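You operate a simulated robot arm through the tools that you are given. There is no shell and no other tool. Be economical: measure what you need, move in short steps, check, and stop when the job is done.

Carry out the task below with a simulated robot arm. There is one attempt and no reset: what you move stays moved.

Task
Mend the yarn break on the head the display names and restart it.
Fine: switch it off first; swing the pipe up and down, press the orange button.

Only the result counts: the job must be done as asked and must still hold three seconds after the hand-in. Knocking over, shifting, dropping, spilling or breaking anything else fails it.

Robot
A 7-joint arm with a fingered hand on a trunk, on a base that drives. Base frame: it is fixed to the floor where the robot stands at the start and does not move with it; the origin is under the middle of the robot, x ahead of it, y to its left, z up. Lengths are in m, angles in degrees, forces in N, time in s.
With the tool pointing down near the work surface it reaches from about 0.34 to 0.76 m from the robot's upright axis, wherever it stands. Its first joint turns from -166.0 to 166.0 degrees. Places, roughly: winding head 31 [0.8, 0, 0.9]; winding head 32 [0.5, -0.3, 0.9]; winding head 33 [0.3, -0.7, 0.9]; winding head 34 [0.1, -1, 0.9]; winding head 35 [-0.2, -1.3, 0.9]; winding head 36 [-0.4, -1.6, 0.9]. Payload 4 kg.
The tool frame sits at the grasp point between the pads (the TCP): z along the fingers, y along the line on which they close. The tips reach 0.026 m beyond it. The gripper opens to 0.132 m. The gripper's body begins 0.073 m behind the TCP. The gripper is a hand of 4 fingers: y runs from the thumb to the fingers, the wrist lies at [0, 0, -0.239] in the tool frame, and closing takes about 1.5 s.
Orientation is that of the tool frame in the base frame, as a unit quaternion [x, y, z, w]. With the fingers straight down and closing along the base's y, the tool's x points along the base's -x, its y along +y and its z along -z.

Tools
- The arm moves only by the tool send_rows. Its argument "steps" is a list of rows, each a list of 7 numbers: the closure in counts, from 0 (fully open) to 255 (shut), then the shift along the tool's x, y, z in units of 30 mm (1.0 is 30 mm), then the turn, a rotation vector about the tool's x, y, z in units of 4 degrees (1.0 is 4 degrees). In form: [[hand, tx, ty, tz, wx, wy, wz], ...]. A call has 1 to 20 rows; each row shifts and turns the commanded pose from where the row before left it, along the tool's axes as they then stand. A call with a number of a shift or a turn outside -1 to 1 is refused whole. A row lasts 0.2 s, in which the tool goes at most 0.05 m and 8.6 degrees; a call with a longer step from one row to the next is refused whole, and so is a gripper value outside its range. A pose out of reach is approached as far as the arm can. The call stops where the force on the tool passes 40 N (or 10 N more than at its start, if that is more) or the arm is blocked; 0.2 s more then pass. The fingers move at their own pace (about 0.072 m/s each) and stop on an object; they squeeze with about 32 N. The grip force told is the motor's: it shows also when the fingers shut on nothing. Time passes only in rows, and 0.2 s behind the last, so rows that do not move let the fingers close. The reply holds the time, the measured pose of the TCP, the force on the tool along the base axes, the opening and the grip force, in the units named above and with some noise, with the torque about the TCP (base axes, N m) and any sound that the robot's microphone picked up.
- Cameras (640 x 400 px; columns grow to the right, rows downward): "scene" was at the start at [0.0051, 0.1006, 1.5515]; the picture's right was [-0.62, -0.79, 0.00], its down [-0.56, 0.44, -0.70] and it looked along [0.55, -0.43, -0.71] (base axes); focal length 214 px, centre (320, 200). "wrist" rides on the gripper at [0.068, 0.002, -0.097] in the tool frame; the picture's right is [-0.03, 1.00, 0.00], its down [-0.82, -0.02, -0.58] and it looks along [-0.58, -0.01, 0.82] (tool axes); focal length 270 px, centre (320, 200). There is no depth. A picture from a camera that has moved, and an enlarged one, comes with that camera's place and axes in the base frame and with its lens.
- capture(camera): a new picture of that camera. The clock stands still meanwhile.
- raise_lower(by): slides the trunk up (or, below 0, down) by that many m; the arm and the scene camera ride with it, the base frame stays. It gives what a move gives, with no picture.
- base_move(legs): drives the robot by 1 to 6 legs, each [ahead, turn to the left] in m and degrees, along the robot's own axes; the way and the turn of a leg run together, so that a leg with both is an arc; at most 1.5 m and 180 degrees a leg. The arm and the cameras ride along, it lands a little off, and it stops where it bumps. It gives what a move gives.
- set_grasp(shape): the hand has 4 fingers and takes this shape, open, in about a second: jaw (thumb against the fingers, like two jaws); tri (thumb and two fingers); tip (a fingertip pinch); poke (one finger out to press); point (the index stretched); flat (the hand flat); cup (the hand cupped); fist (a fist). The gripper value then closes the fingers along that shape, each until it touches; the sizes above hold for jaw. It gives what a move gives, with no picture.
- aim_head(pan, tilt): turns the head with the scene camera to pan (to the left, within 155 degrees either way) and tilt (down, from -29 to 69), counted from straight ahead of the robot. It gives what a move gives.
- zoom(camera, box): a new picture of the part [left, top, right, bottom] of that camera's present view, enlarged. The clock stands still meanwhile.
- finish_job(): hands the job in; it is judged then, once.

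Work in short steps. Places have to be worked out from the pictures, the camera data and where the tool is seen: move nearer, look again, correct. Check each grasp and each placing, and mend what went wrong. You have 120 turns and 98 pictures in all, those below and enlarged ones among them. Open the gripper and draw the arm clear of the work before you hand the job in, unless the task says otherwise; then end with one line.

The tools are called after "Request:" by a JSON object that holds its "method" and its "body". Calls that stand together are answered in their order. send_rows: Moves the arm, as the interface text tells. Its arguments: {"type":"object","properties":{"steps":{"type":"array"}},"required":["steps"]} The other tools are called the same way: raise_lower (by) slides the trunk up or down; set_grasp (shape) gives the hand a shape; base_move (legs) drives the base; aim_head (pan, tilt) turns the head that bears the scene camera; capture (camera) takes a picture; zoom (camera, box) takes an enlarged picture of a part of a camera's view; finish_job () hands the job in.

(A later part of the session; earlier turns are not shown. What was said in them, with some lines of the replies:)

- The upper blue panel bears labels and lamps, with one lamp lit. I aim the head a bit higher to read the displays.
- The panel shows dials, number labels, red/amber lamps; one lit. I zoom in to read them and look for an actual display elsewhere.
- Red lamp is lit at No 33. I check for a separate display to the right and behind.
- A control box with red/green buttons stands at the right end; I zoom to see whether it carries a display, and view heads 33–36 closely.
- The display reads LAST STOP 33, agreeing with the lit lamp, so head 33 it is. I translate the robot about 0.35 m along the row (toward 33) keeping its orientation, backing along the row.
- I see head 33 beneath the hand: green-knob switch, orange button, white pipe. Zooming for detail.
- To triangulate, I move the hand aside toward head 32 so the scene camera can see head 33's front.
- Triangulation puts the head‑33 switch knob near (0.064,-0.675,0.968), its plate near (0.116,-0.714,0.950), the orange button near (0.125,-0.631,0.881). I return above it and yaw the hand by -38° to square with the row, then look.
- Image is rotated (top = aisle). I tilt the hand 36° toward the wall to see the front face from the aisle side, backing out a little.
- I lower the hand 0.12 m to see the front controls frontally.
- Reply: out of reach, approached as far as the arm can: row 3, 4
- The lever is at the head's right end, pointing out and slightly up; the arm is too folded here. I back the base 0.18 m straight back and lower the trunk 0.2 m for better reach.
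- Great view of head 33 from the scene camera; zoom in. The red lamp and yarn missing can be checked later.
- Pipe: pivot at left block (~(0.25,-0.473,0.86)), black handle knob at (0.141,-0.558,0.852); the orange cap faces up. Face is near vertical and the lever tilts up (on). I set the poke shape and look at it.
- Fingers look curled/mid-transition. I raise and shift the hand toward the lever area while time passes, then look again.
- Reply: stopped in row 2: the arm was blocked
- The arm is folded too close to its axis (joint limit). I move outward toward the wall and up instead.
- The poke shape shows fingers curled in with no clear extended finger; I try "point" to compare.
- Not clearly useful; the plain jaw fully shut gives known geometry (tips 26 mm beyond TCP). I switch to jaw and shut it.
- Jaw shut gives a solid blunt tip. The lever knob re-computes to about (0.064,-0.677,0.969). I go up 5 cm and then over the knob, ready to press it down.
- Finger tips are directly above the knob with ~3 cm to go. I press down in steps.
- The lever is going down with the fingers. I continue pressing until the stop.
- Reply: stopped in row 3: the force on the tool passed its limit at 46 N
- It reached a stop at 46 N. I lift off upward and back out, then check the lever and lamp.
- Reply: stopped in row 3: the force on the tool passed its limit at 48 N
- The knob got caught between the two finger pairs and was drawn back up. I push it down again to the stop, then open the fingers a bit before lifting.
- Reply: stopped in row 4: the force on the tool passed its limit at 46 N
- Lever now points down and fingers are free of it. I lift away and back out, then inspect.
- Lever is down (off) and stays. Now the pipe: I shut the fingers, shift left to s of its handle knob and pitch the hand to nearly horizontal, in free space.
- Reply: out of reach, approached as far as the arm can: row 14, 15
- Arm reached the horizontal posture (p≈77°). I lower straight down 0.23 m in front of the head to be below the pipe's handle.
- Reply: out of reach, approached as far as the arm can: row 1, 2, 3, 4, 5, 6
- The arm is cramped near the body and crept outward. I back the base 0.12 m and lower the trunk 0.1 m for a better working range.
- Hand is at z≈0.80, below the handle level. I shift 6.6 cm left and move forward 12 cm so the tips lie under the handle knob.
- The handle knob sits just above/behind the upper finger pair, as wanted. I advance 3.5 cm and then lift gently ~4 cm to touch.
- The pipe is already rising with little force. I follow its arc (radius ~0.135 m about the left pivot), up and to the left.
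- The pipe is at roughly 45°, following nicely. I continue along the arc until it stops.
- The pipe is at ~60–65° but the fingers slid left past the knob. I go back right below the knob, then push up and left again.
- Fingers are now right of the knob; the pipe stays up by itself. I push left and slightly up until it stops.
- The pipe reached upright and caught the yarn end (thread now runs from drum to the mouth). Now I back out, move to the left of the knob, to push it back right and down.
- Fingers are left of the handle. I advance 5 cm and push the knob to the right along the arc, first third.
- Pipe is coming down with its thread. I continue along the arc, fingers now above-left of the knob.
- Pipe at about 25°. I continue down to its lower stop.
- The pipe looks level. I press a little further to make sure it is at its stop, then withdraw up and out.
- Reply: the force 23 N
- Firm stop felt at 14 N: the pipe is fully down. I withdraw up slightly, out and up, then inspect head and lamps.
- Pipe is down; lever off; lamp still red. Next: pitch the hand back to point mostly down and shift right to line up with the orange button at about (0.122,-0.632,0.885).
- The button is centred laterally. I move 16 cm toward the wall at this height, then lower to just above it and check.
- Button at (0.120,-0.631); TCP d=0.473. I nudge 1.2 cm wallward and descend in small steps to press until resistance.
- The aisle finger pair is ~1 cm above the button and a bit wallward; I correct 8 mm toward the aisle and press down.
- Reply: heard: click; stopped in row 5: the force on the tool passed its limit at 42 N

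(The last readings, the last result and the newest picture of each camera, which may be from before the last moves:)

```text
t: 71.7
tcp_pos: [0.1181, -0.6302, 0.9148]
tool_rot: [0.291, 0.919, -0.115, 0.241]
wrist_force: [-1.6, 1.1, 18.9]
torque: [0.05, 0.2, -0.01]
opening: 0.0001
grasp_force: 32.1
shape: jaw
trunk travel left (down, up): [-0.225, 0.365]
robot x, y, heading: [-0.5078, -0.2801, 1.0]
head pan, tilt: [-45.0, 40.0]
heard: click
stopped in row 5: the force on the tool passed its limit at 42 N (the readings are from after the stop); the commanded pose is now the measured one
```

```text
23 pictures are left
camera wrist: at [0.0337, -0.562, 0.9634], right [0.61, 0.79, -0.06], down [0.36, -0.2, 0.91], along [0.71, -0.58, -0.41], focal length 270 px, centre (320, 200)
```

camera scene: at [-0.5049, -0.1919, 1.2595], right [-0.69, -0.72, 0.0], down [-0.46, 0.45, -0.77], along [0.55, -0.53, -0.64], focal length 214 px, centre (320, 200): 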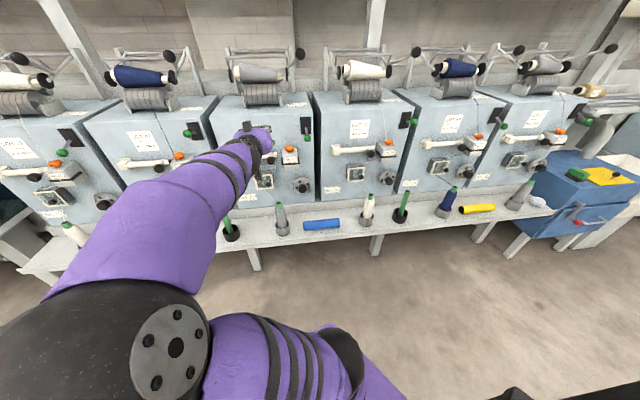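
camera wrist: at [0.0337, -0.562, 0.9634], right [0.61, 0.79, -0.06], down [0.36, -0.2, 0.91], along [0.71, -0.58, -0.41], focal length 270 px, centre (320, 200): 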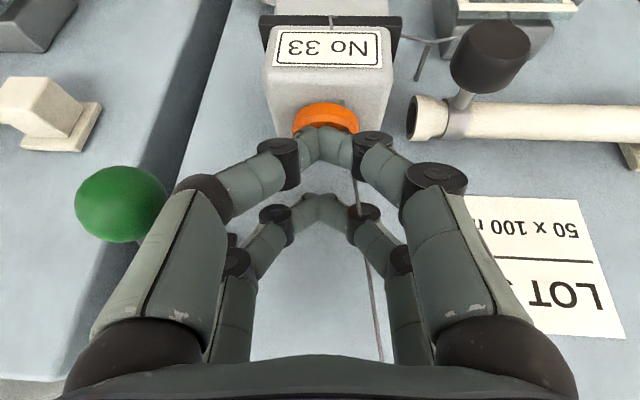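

Click heard, and the yarn now runs from the splicer box up to the drum. I lift off and back out, then check lamp and lever.

Request:
{"method": "send_rows", "body": {"steps": [[255, -0.25, 0, -0.44, 0, 0, 0], [255, -0.4, 0, -0.8, 0, 0, 0], [255, 0.2, 0, -0.9, 0, 0, 0], [255, 0.4, 0, -0.8, 0, 0, 0], [255, 0.8, 0, -0.5, 0, 0, 0], [255, 0.85, 0, -0.45, 0, 0, 0], [255, 0.85, 0, -0.45, 0, 0, 0]]}}

Request:
{"method": "capture", "body": {"camera": "wrist"}}

Request:
{"method": "aim_head", "body": {"pan": -45, "tilt": 10}}

Request:
{"method": "capture", "body": {"camera": "scene"}}

```text
t: 73.3
tcp_pos: [0.0174, -0.55, 0.9855]
tool_rot: [0.292, 0.92, -0.113, 0.235]
wrist_force: [0.5, 0.7, 0.3]
torque: [-0.02, -0.01, 0.03]
opening: 0.0
grasp_force: 31.8
shape: jaw
trunk travel left (down, up): [-0.225, 0.365]
robot x, y, heading: [-0.5047, -0.2793, 0.7]
head pan, tilt: [-45.0, 40.0]
```

```text
22 pictures are left
camera wrist: at [-0.0659, -0.4811, 1.0349], right [0.61, 0.79, -0.06], down [0.36, -0.21, 0.91], along [0.71, -0.57, -0.42], focal length 270 px, centre (320, 200)
```

wrist: 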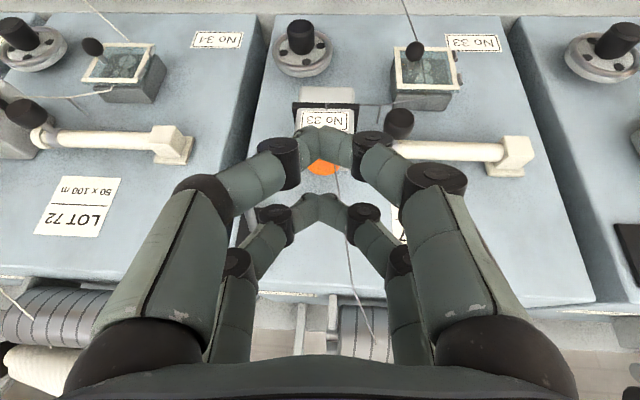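

```text
t: 74.3
tcp_pos: [0.0172, -0.5498, 0.9847]
tool_rot: [0.292, 0.92, -0.113, 0.235]
wrist_force: [-0.4, 0.3, 0.3]
torque: [0.03, -0.02, 0.04]
opening: 0.0002
grasp_force: 31.8
shape: jaw
trunk travel left (down, up): [-0.225, 0.365]
robot x, y, heading: [-0.5073, -0.2801, 1.1]
head pan, tilt: [-45.0, 10.0]
```

```text
21 pictures are left
camera scene: at [-0.4994, -0.1976, 1.3072], right [-0.69, -0.72, 0.0], down [-0.13, 0.12, -0.98], along [0.71, -0.68, -0.17], focal length 214 px, centre (320, 200)
```

scene: 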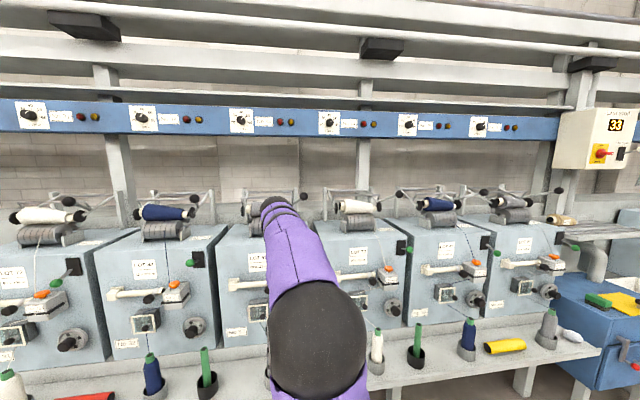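

Red lamp is out and the yarn is joined. To restart, the lever must go back up: I shift right to the lever, pitch the hand horizontal again, away from the head.

Request:
{"method": "send_rows", "body": {"steps": [[255, 0.85, -0.5, -0.45, 0, 0, 0], [255, 0.4, -0.65, -0.2, 0, -1, 0], [255, 0, -0.65, 0, 0, -1, 0], [255, 0, -0.65, 0, 0, -1, 0], [255, 0, 0, 0, 0, -1, 0], [255, 0, 0, 0, 0, -1, 0], [255, 0, 0, 0, 0, -1, 0], [255, 0, 0, 0, 0, -1, 0], [255, 0, 0, 0, 0, -1, 0], [255, 0, 0, 0, 0, -1, 0], [255, 0, 0, 0, 0, -1, 0], [255, 0, 0, 0, 0, -1, 0], [255, 0, 0, 0, 0, -1, 0]]}}

Request:
{"method": "capture", "body": {"camera": "wrist"}}

```text
t: 77.1
tcp_pos: [-0.0598, -0.5842, 0.9876]
tool_rot: [0.22, 0.745, -0.223, 0.59]
wrist_force: [-0.7, -0.6, 0.6]
torque: [0.05, -0.03, -0.02]
opening: 0.0001
grasp_force: 32.2
shape: jaw
trunk travel left (down, up): [-0.225, 0.365]
robot x, y, heading: [-0.5039, -0.2845, 1.0]
head pan, tilt: [-45.0, 10.0]
```

```text
20 pictures are left
camera wrist: at [-0.1481, -0.5209, 0.9419], right [0.59, 0.8, -0.05], down [-0.29, 0.27, 0.92], along [0.75, -0.53, 0.4], focal length 270 px, centre (320, 200)
```

wrist: 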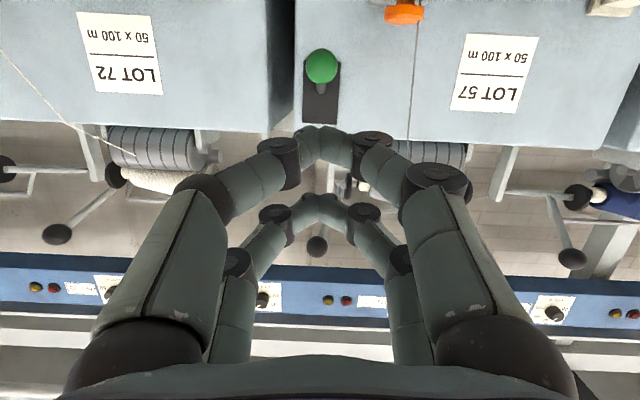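

Lever knob is centred, at about z 0.93. I lower 10.5 cm, then advance 9 cm and look before going under it.

Request:
{"method": "send_rows", "body": {"steps": [[255, 0.87, 0, 0.18, 0, 0, 0], [255, 0.87, 0, 0.18, 0, 0, 0], [255, 0.87, 0, 0.18, 0, 0, 0], [255, 0.87, 0, 0.18, 0, 0, 0], [255, -0.2, 0, 0.97, 0, 0, 0], [255, -0.2, 0, 0.97, 0, 0, 0], [255, -0.2, 0, 0.97, 0, 0, 0]]}}

Request:
{"method": "capture", "body": {"camera": "wrist"}}

```text
t: 78.7
tcp_pos: [0.0058, -0.6437, 0.8823]
tool_rot: [0.221, 0.745, -0.224, 0.588]
wrist_force: [1.1, 0.2, -0.6]
torque: [0.01, 0.0, -0.01]
opening: 0.0001
grasp_force: 32.5
shape: jaw
trunk travel left (down, up): [-0.225, 0.365]
robot x, y, heading: [-0.5103, -0.2848, 0.9]
head pan, tilt: [-45.0, 10.0]
```

```text
19 pictures are left
camera wrist: at [-0.0828, -0.5801, 0.8364], right [0.6, 0.8, -0.05], down [-0.29, 0.27, 0.92], along [0.75, -0.53, 0.4], focal length 270 px, centre (320, 200)
```

wrist: 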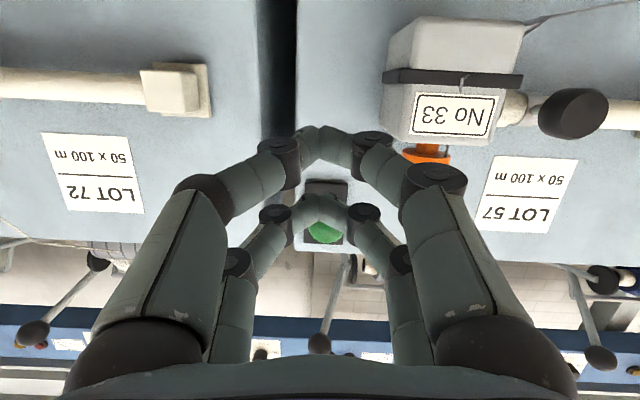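

Knob is just above the upper finger pair. I advance 4.5 cm under it, then lift in steps.

Request:
{"method": "send_rows", "body": {"steps": [[255, -0.15, 0.05, 0.73, 0, 0, 0], [255, -0.15, 0.05, 0.73, 0, 0, 0], [255, -0.5, 0, -0.1, 0, 0, 0], [255, -0.5, 0, -0.1, 0, 0, 0], [255, -0.5, 0, -0.1, 0, 0, 0]]}}

Request:
{"method": "capture", "body": {"camera": "wrist"}}

```text
t: 79.9
tcp_pos: [0.0475, -0.6646, 0.9269]
tool_rot: [0.219, 0.745, -0.222, 0.59]
wrist_force: [-0.6, -0.5, 0.4]
torque: [-0.01, 0.0, 0.03]
opening: 0.0002
grasp_force: 31.9
shape: jaw
trunk travel left (down, up): [-0.225, 0.365]
robot x, y, heading: [-0.5059, -0.2845, 1.0]
head pan, tilt: [-45.0, 10.0]
```

```text
18 pictures are left
camera wrist: at [-0.0411, -0.6014, 0.8808], right [0.6, 0.8, -0.05], down [-0.29, 0.27, 0.92], along [0.75, -0.53, 0.4], focal length 270 px, centre (320, 200)
```

wrist: 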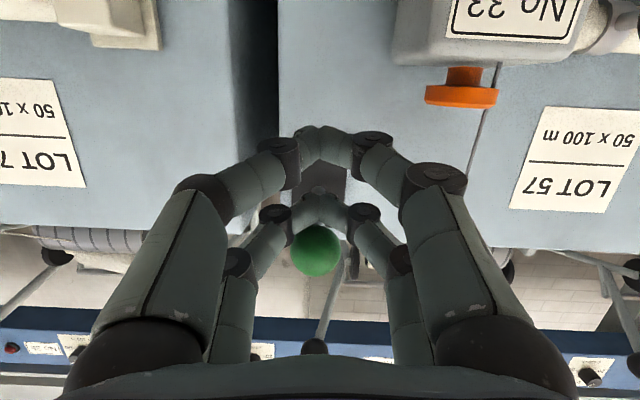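

Knob rides on the fingers. I continue lifting to its upper stop.

Request:
{"method": "send_rows", "body": {"steps": [[255, -0.4, 0, -0.08, 0, 0, 0], [255, -0.4, 0, -0.08, 0, 0, 0], [255, -0.4, 0, -0.08, 0, 0, 0]]}}

Request:
{"method": "capture", "body": {"camera": "wrist"}}

```text
t: 80.6
tcp_pos: [0.0463, -0.6637, 0.9386]
tool_rot: [0.225, 0.757, -0.219, 0.573]
wrist_force: [2.2, -4.6, -11.3]
torque: [0.26, 0.21, 0.0]
opening: 0.0
grasp_force: 31.5
shape: jaw
trunk travel left (down, up): [-0.225, 0.365]
robot x, y, heading: [-0.5034, -0.2839, 1.0]
head pan, tilt: [-45.0, 10.0]
stopped in row 3: the force on the tool passed its limit at 46 N (the readings are from after the stop); the commanded pose is now the measured one
```

```text
17 pictures are left
camera wrist: at [-0.0428, -0.5991, 0.8971], right [0.6, 0.8, -0.05], down [-0.26, 0.25, 0.93], along [0.76, -0.55, 0.36], focal length 270 px, centre (320, 200)
```

wrist: 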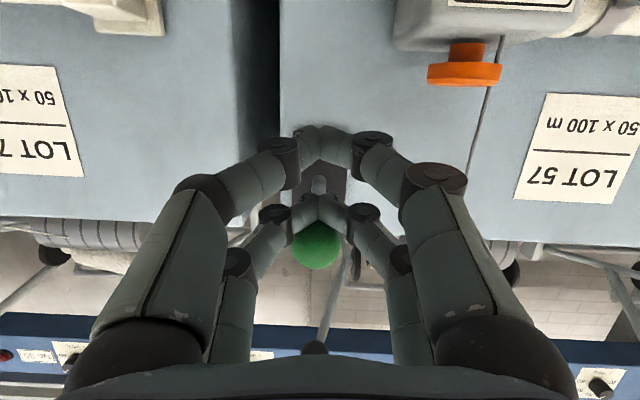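

Upper stop reached (46 N). I drop slightly, back straight out, and check the lever position, lamp and yarn.

Request:
{"method": "send_rows", "body": {"steps": [[255, 0.6, 0, 0.13, 0, 0, 0], [255, 0.4, 0, 0.08, 0, 0, 0], [255, 0.22, 0, -0.95, 0, 0, 0], [255, 0.22, 0, -0.95, 0, 0, 0], [255, 0.22, 0, -0.95, 0, 0, 0], [255, 0.22, 0, -0.95, 0, 0, 0]]}}

Request:
{"method": "capture", "body": {"camera": "wrist"}}

Request:
{"method": "capture", "body": {"camera": "scene"}}

```text
t: 82.0
tcp_pos: [-0.0503, -0.5944, 0.9132]
tool_rot: [0.224, 0.754, -0.22, 0.577]
wrist_force: [-0.2, -0.8, -0.2]
torque: [-0.05, 0.01, 0.01]
opening: 0.0
grasp_force: 32.0
shape: jaw
trunk travel left (down, up): [-0.225, 0.365]
robot x, y, heading: [-0.5097, -0.2822, 1.2]
head pan, tilt: [-45.0, 10.0]
```

```text
16 pictures are left
camera wrist: at [-0.1393, -0.5303, 0.8705], right [0.6, 0.8, -0.05], down [-0.27, 0.26, 0.93], along [0.76, -0.54, 0.37], focal length 270 px, centre (320, 200)
```

wrist: 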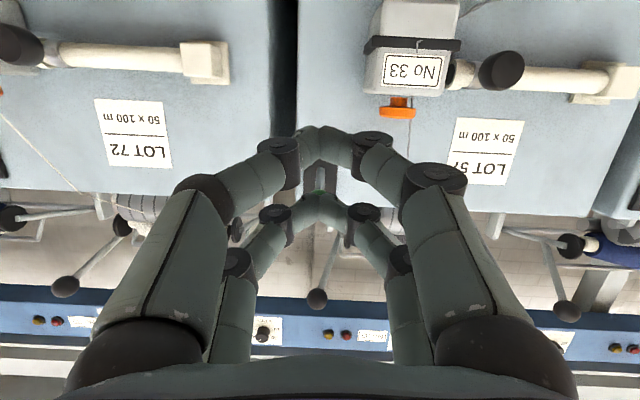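

```text
15 pictures are left
camera scene: at [-0.4991, -0.1978, 1.3073], right [-0.69, -0.72, 0.0], down [-0.13, 0.12, -0.98], along [0.71, -0.68, -0.17], focal length 214 px, centre (320, 200)
```

scene: 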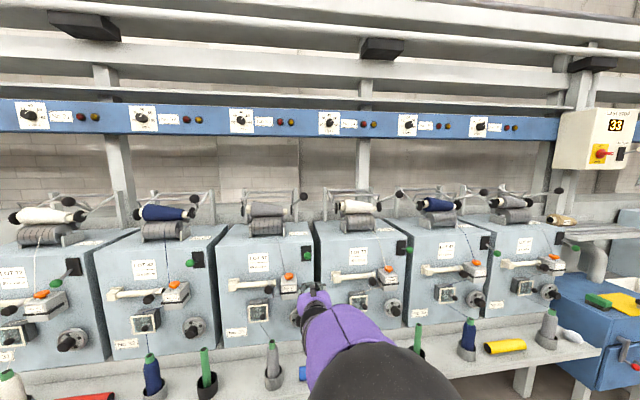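

The lamp is out. I zoom to compare lever 33 with its running neighbours.

Request:
{"method": "zoom", "body": {"camera": "scene", "box": [120, 180, 430, 330]}}

Request:
{"method": "zoom", "body": {"camera": "scene", "box": [215, 220, 325, 290]}}

```text
2.06 times, centred on (275, 255) of scene
camera zoom: at [-0.4991, -0.1978, 1.3073], right [-0.69, -0.72, 0.0], down [-0.13, 0.12, -0.98], along [0.71, -0.68, -0.17], focal length 443 px, centre (413, 86)
```

zoom: 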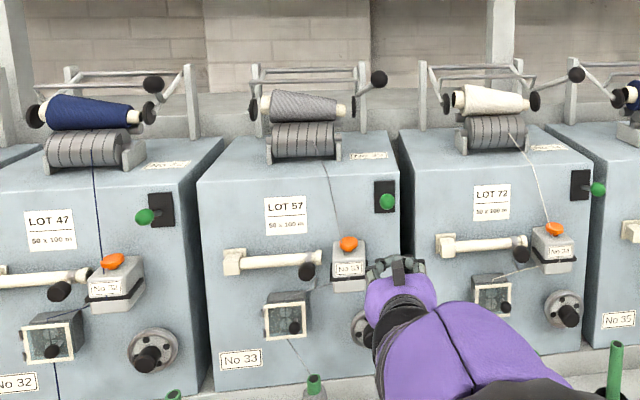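

```text
5.71 times, centred on (270, 255) of scene
camera zoom: at [-0.4991, -0.1978, 1.3073], right [-0.69, -0.72, 0.0], down [-0.13, 0.12, -0.98], along [0.71, -0.68, -0.17], focal length 1226 px, centre (606, -114)
```

zoom: 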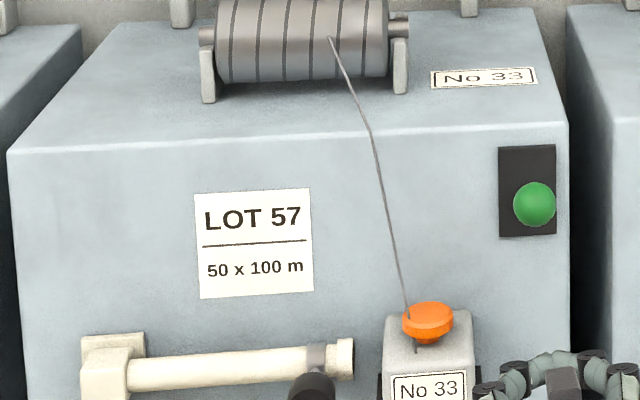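

Lever 33 is back up like its neighbours, yarn continuous, lamp out. I draw the arm further back, open the hand, and take a last look.

Request:
{"method": "send_rows", "body": {"steps": [[255, -0.3, 0, -0.9, 0, 0, 0], [255, -0.3, 0, -0.9, 0, 0, 0], [120, 0, 0, 0, 0, 0, 0], [0, 0, 0, 0, 0, 0, 0], [0, 0, 0, 0, 0, 0, 0], [0, 0, 0, 0, 0, 0, 0], [0, 0, 0, 0, 0, 0, 0], [0, 0, 0, 0, 0, 0, 0]]}}

Request:
{"method": "zoom", "body": {"camera": "scene", "box": [0, 90, 640, 400]}}

Request:
{"method": "zoom", "body": {"camera": "scene", "box": [120, 180, 430, 330]}}

```text
t: 83.8
tcp_pos: [-0.0885, -0.5655, 0.9442]
tool_rot: [0.225, 0.754, -0.221, 0.576]
wrist_force: [0.5, -0.3, 0.3]
torque: [-0.01, 0.0, -0.01]
opening: 0.1317
grasp_force: 0.0
shape: jaw
trunk travel left (down, up): [-0.225, 0.365]
robot x, y, heading: [-0.5055, -0.2824, 0.8]
head pan, tilt: [-45.0, 10.0]
```

```text
1.00 times, centred on (320, 245) of scene (not enlarged: the box is as wide or as high as the picture)
camera zoom: at [-0.4995, -0.1976, 1.3073], right [-0.7, -0.72, 0.0], down [-0.12, 0.12, -0.98], along [0.71, -0.68, -0.17], focal length 214 px, centre (320, 155)
```

zoom: 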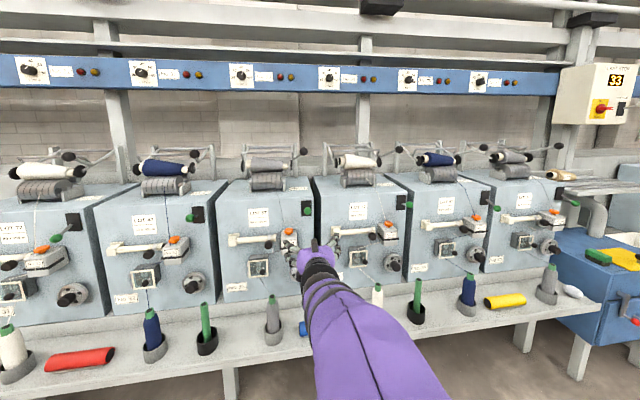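

```text
2.06 times, centred on (275, 255) of scene
camera zoom: at [-0.4995, -0.1976, 1.3073], right [-0.7, -0.72, 0.0], down [-0.12, 0.12, -0.98], along [0.71, -0.68, -0.17], focal length 443 px, centre (413, 86)
```

zoom: 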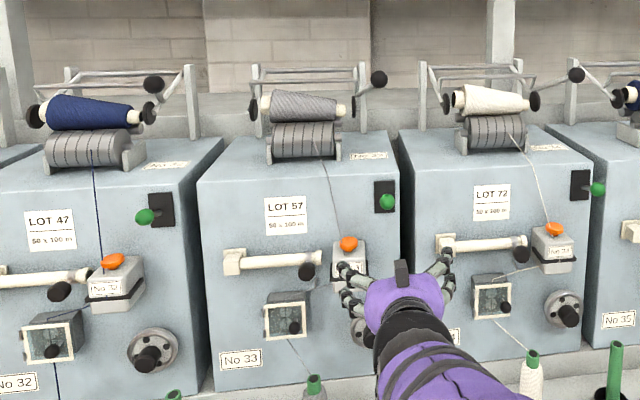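

Everything looks right: yarn runs from bobbin to package, lamp out, lever on, pipe down, hand open and clear. Handing in.

Request:
{"method": "finish_job", "body": {}}

```text
The job is handed in.
```

I mended the yarn break on head 33, which the display named, and switched the head back on. I switched it off, swung the pipe up and down, pressed the orange button (it clicked), then put the lever back up. The red lamp is out and the yarn now runs to the drum. I didn't confirm that the drum is turning.
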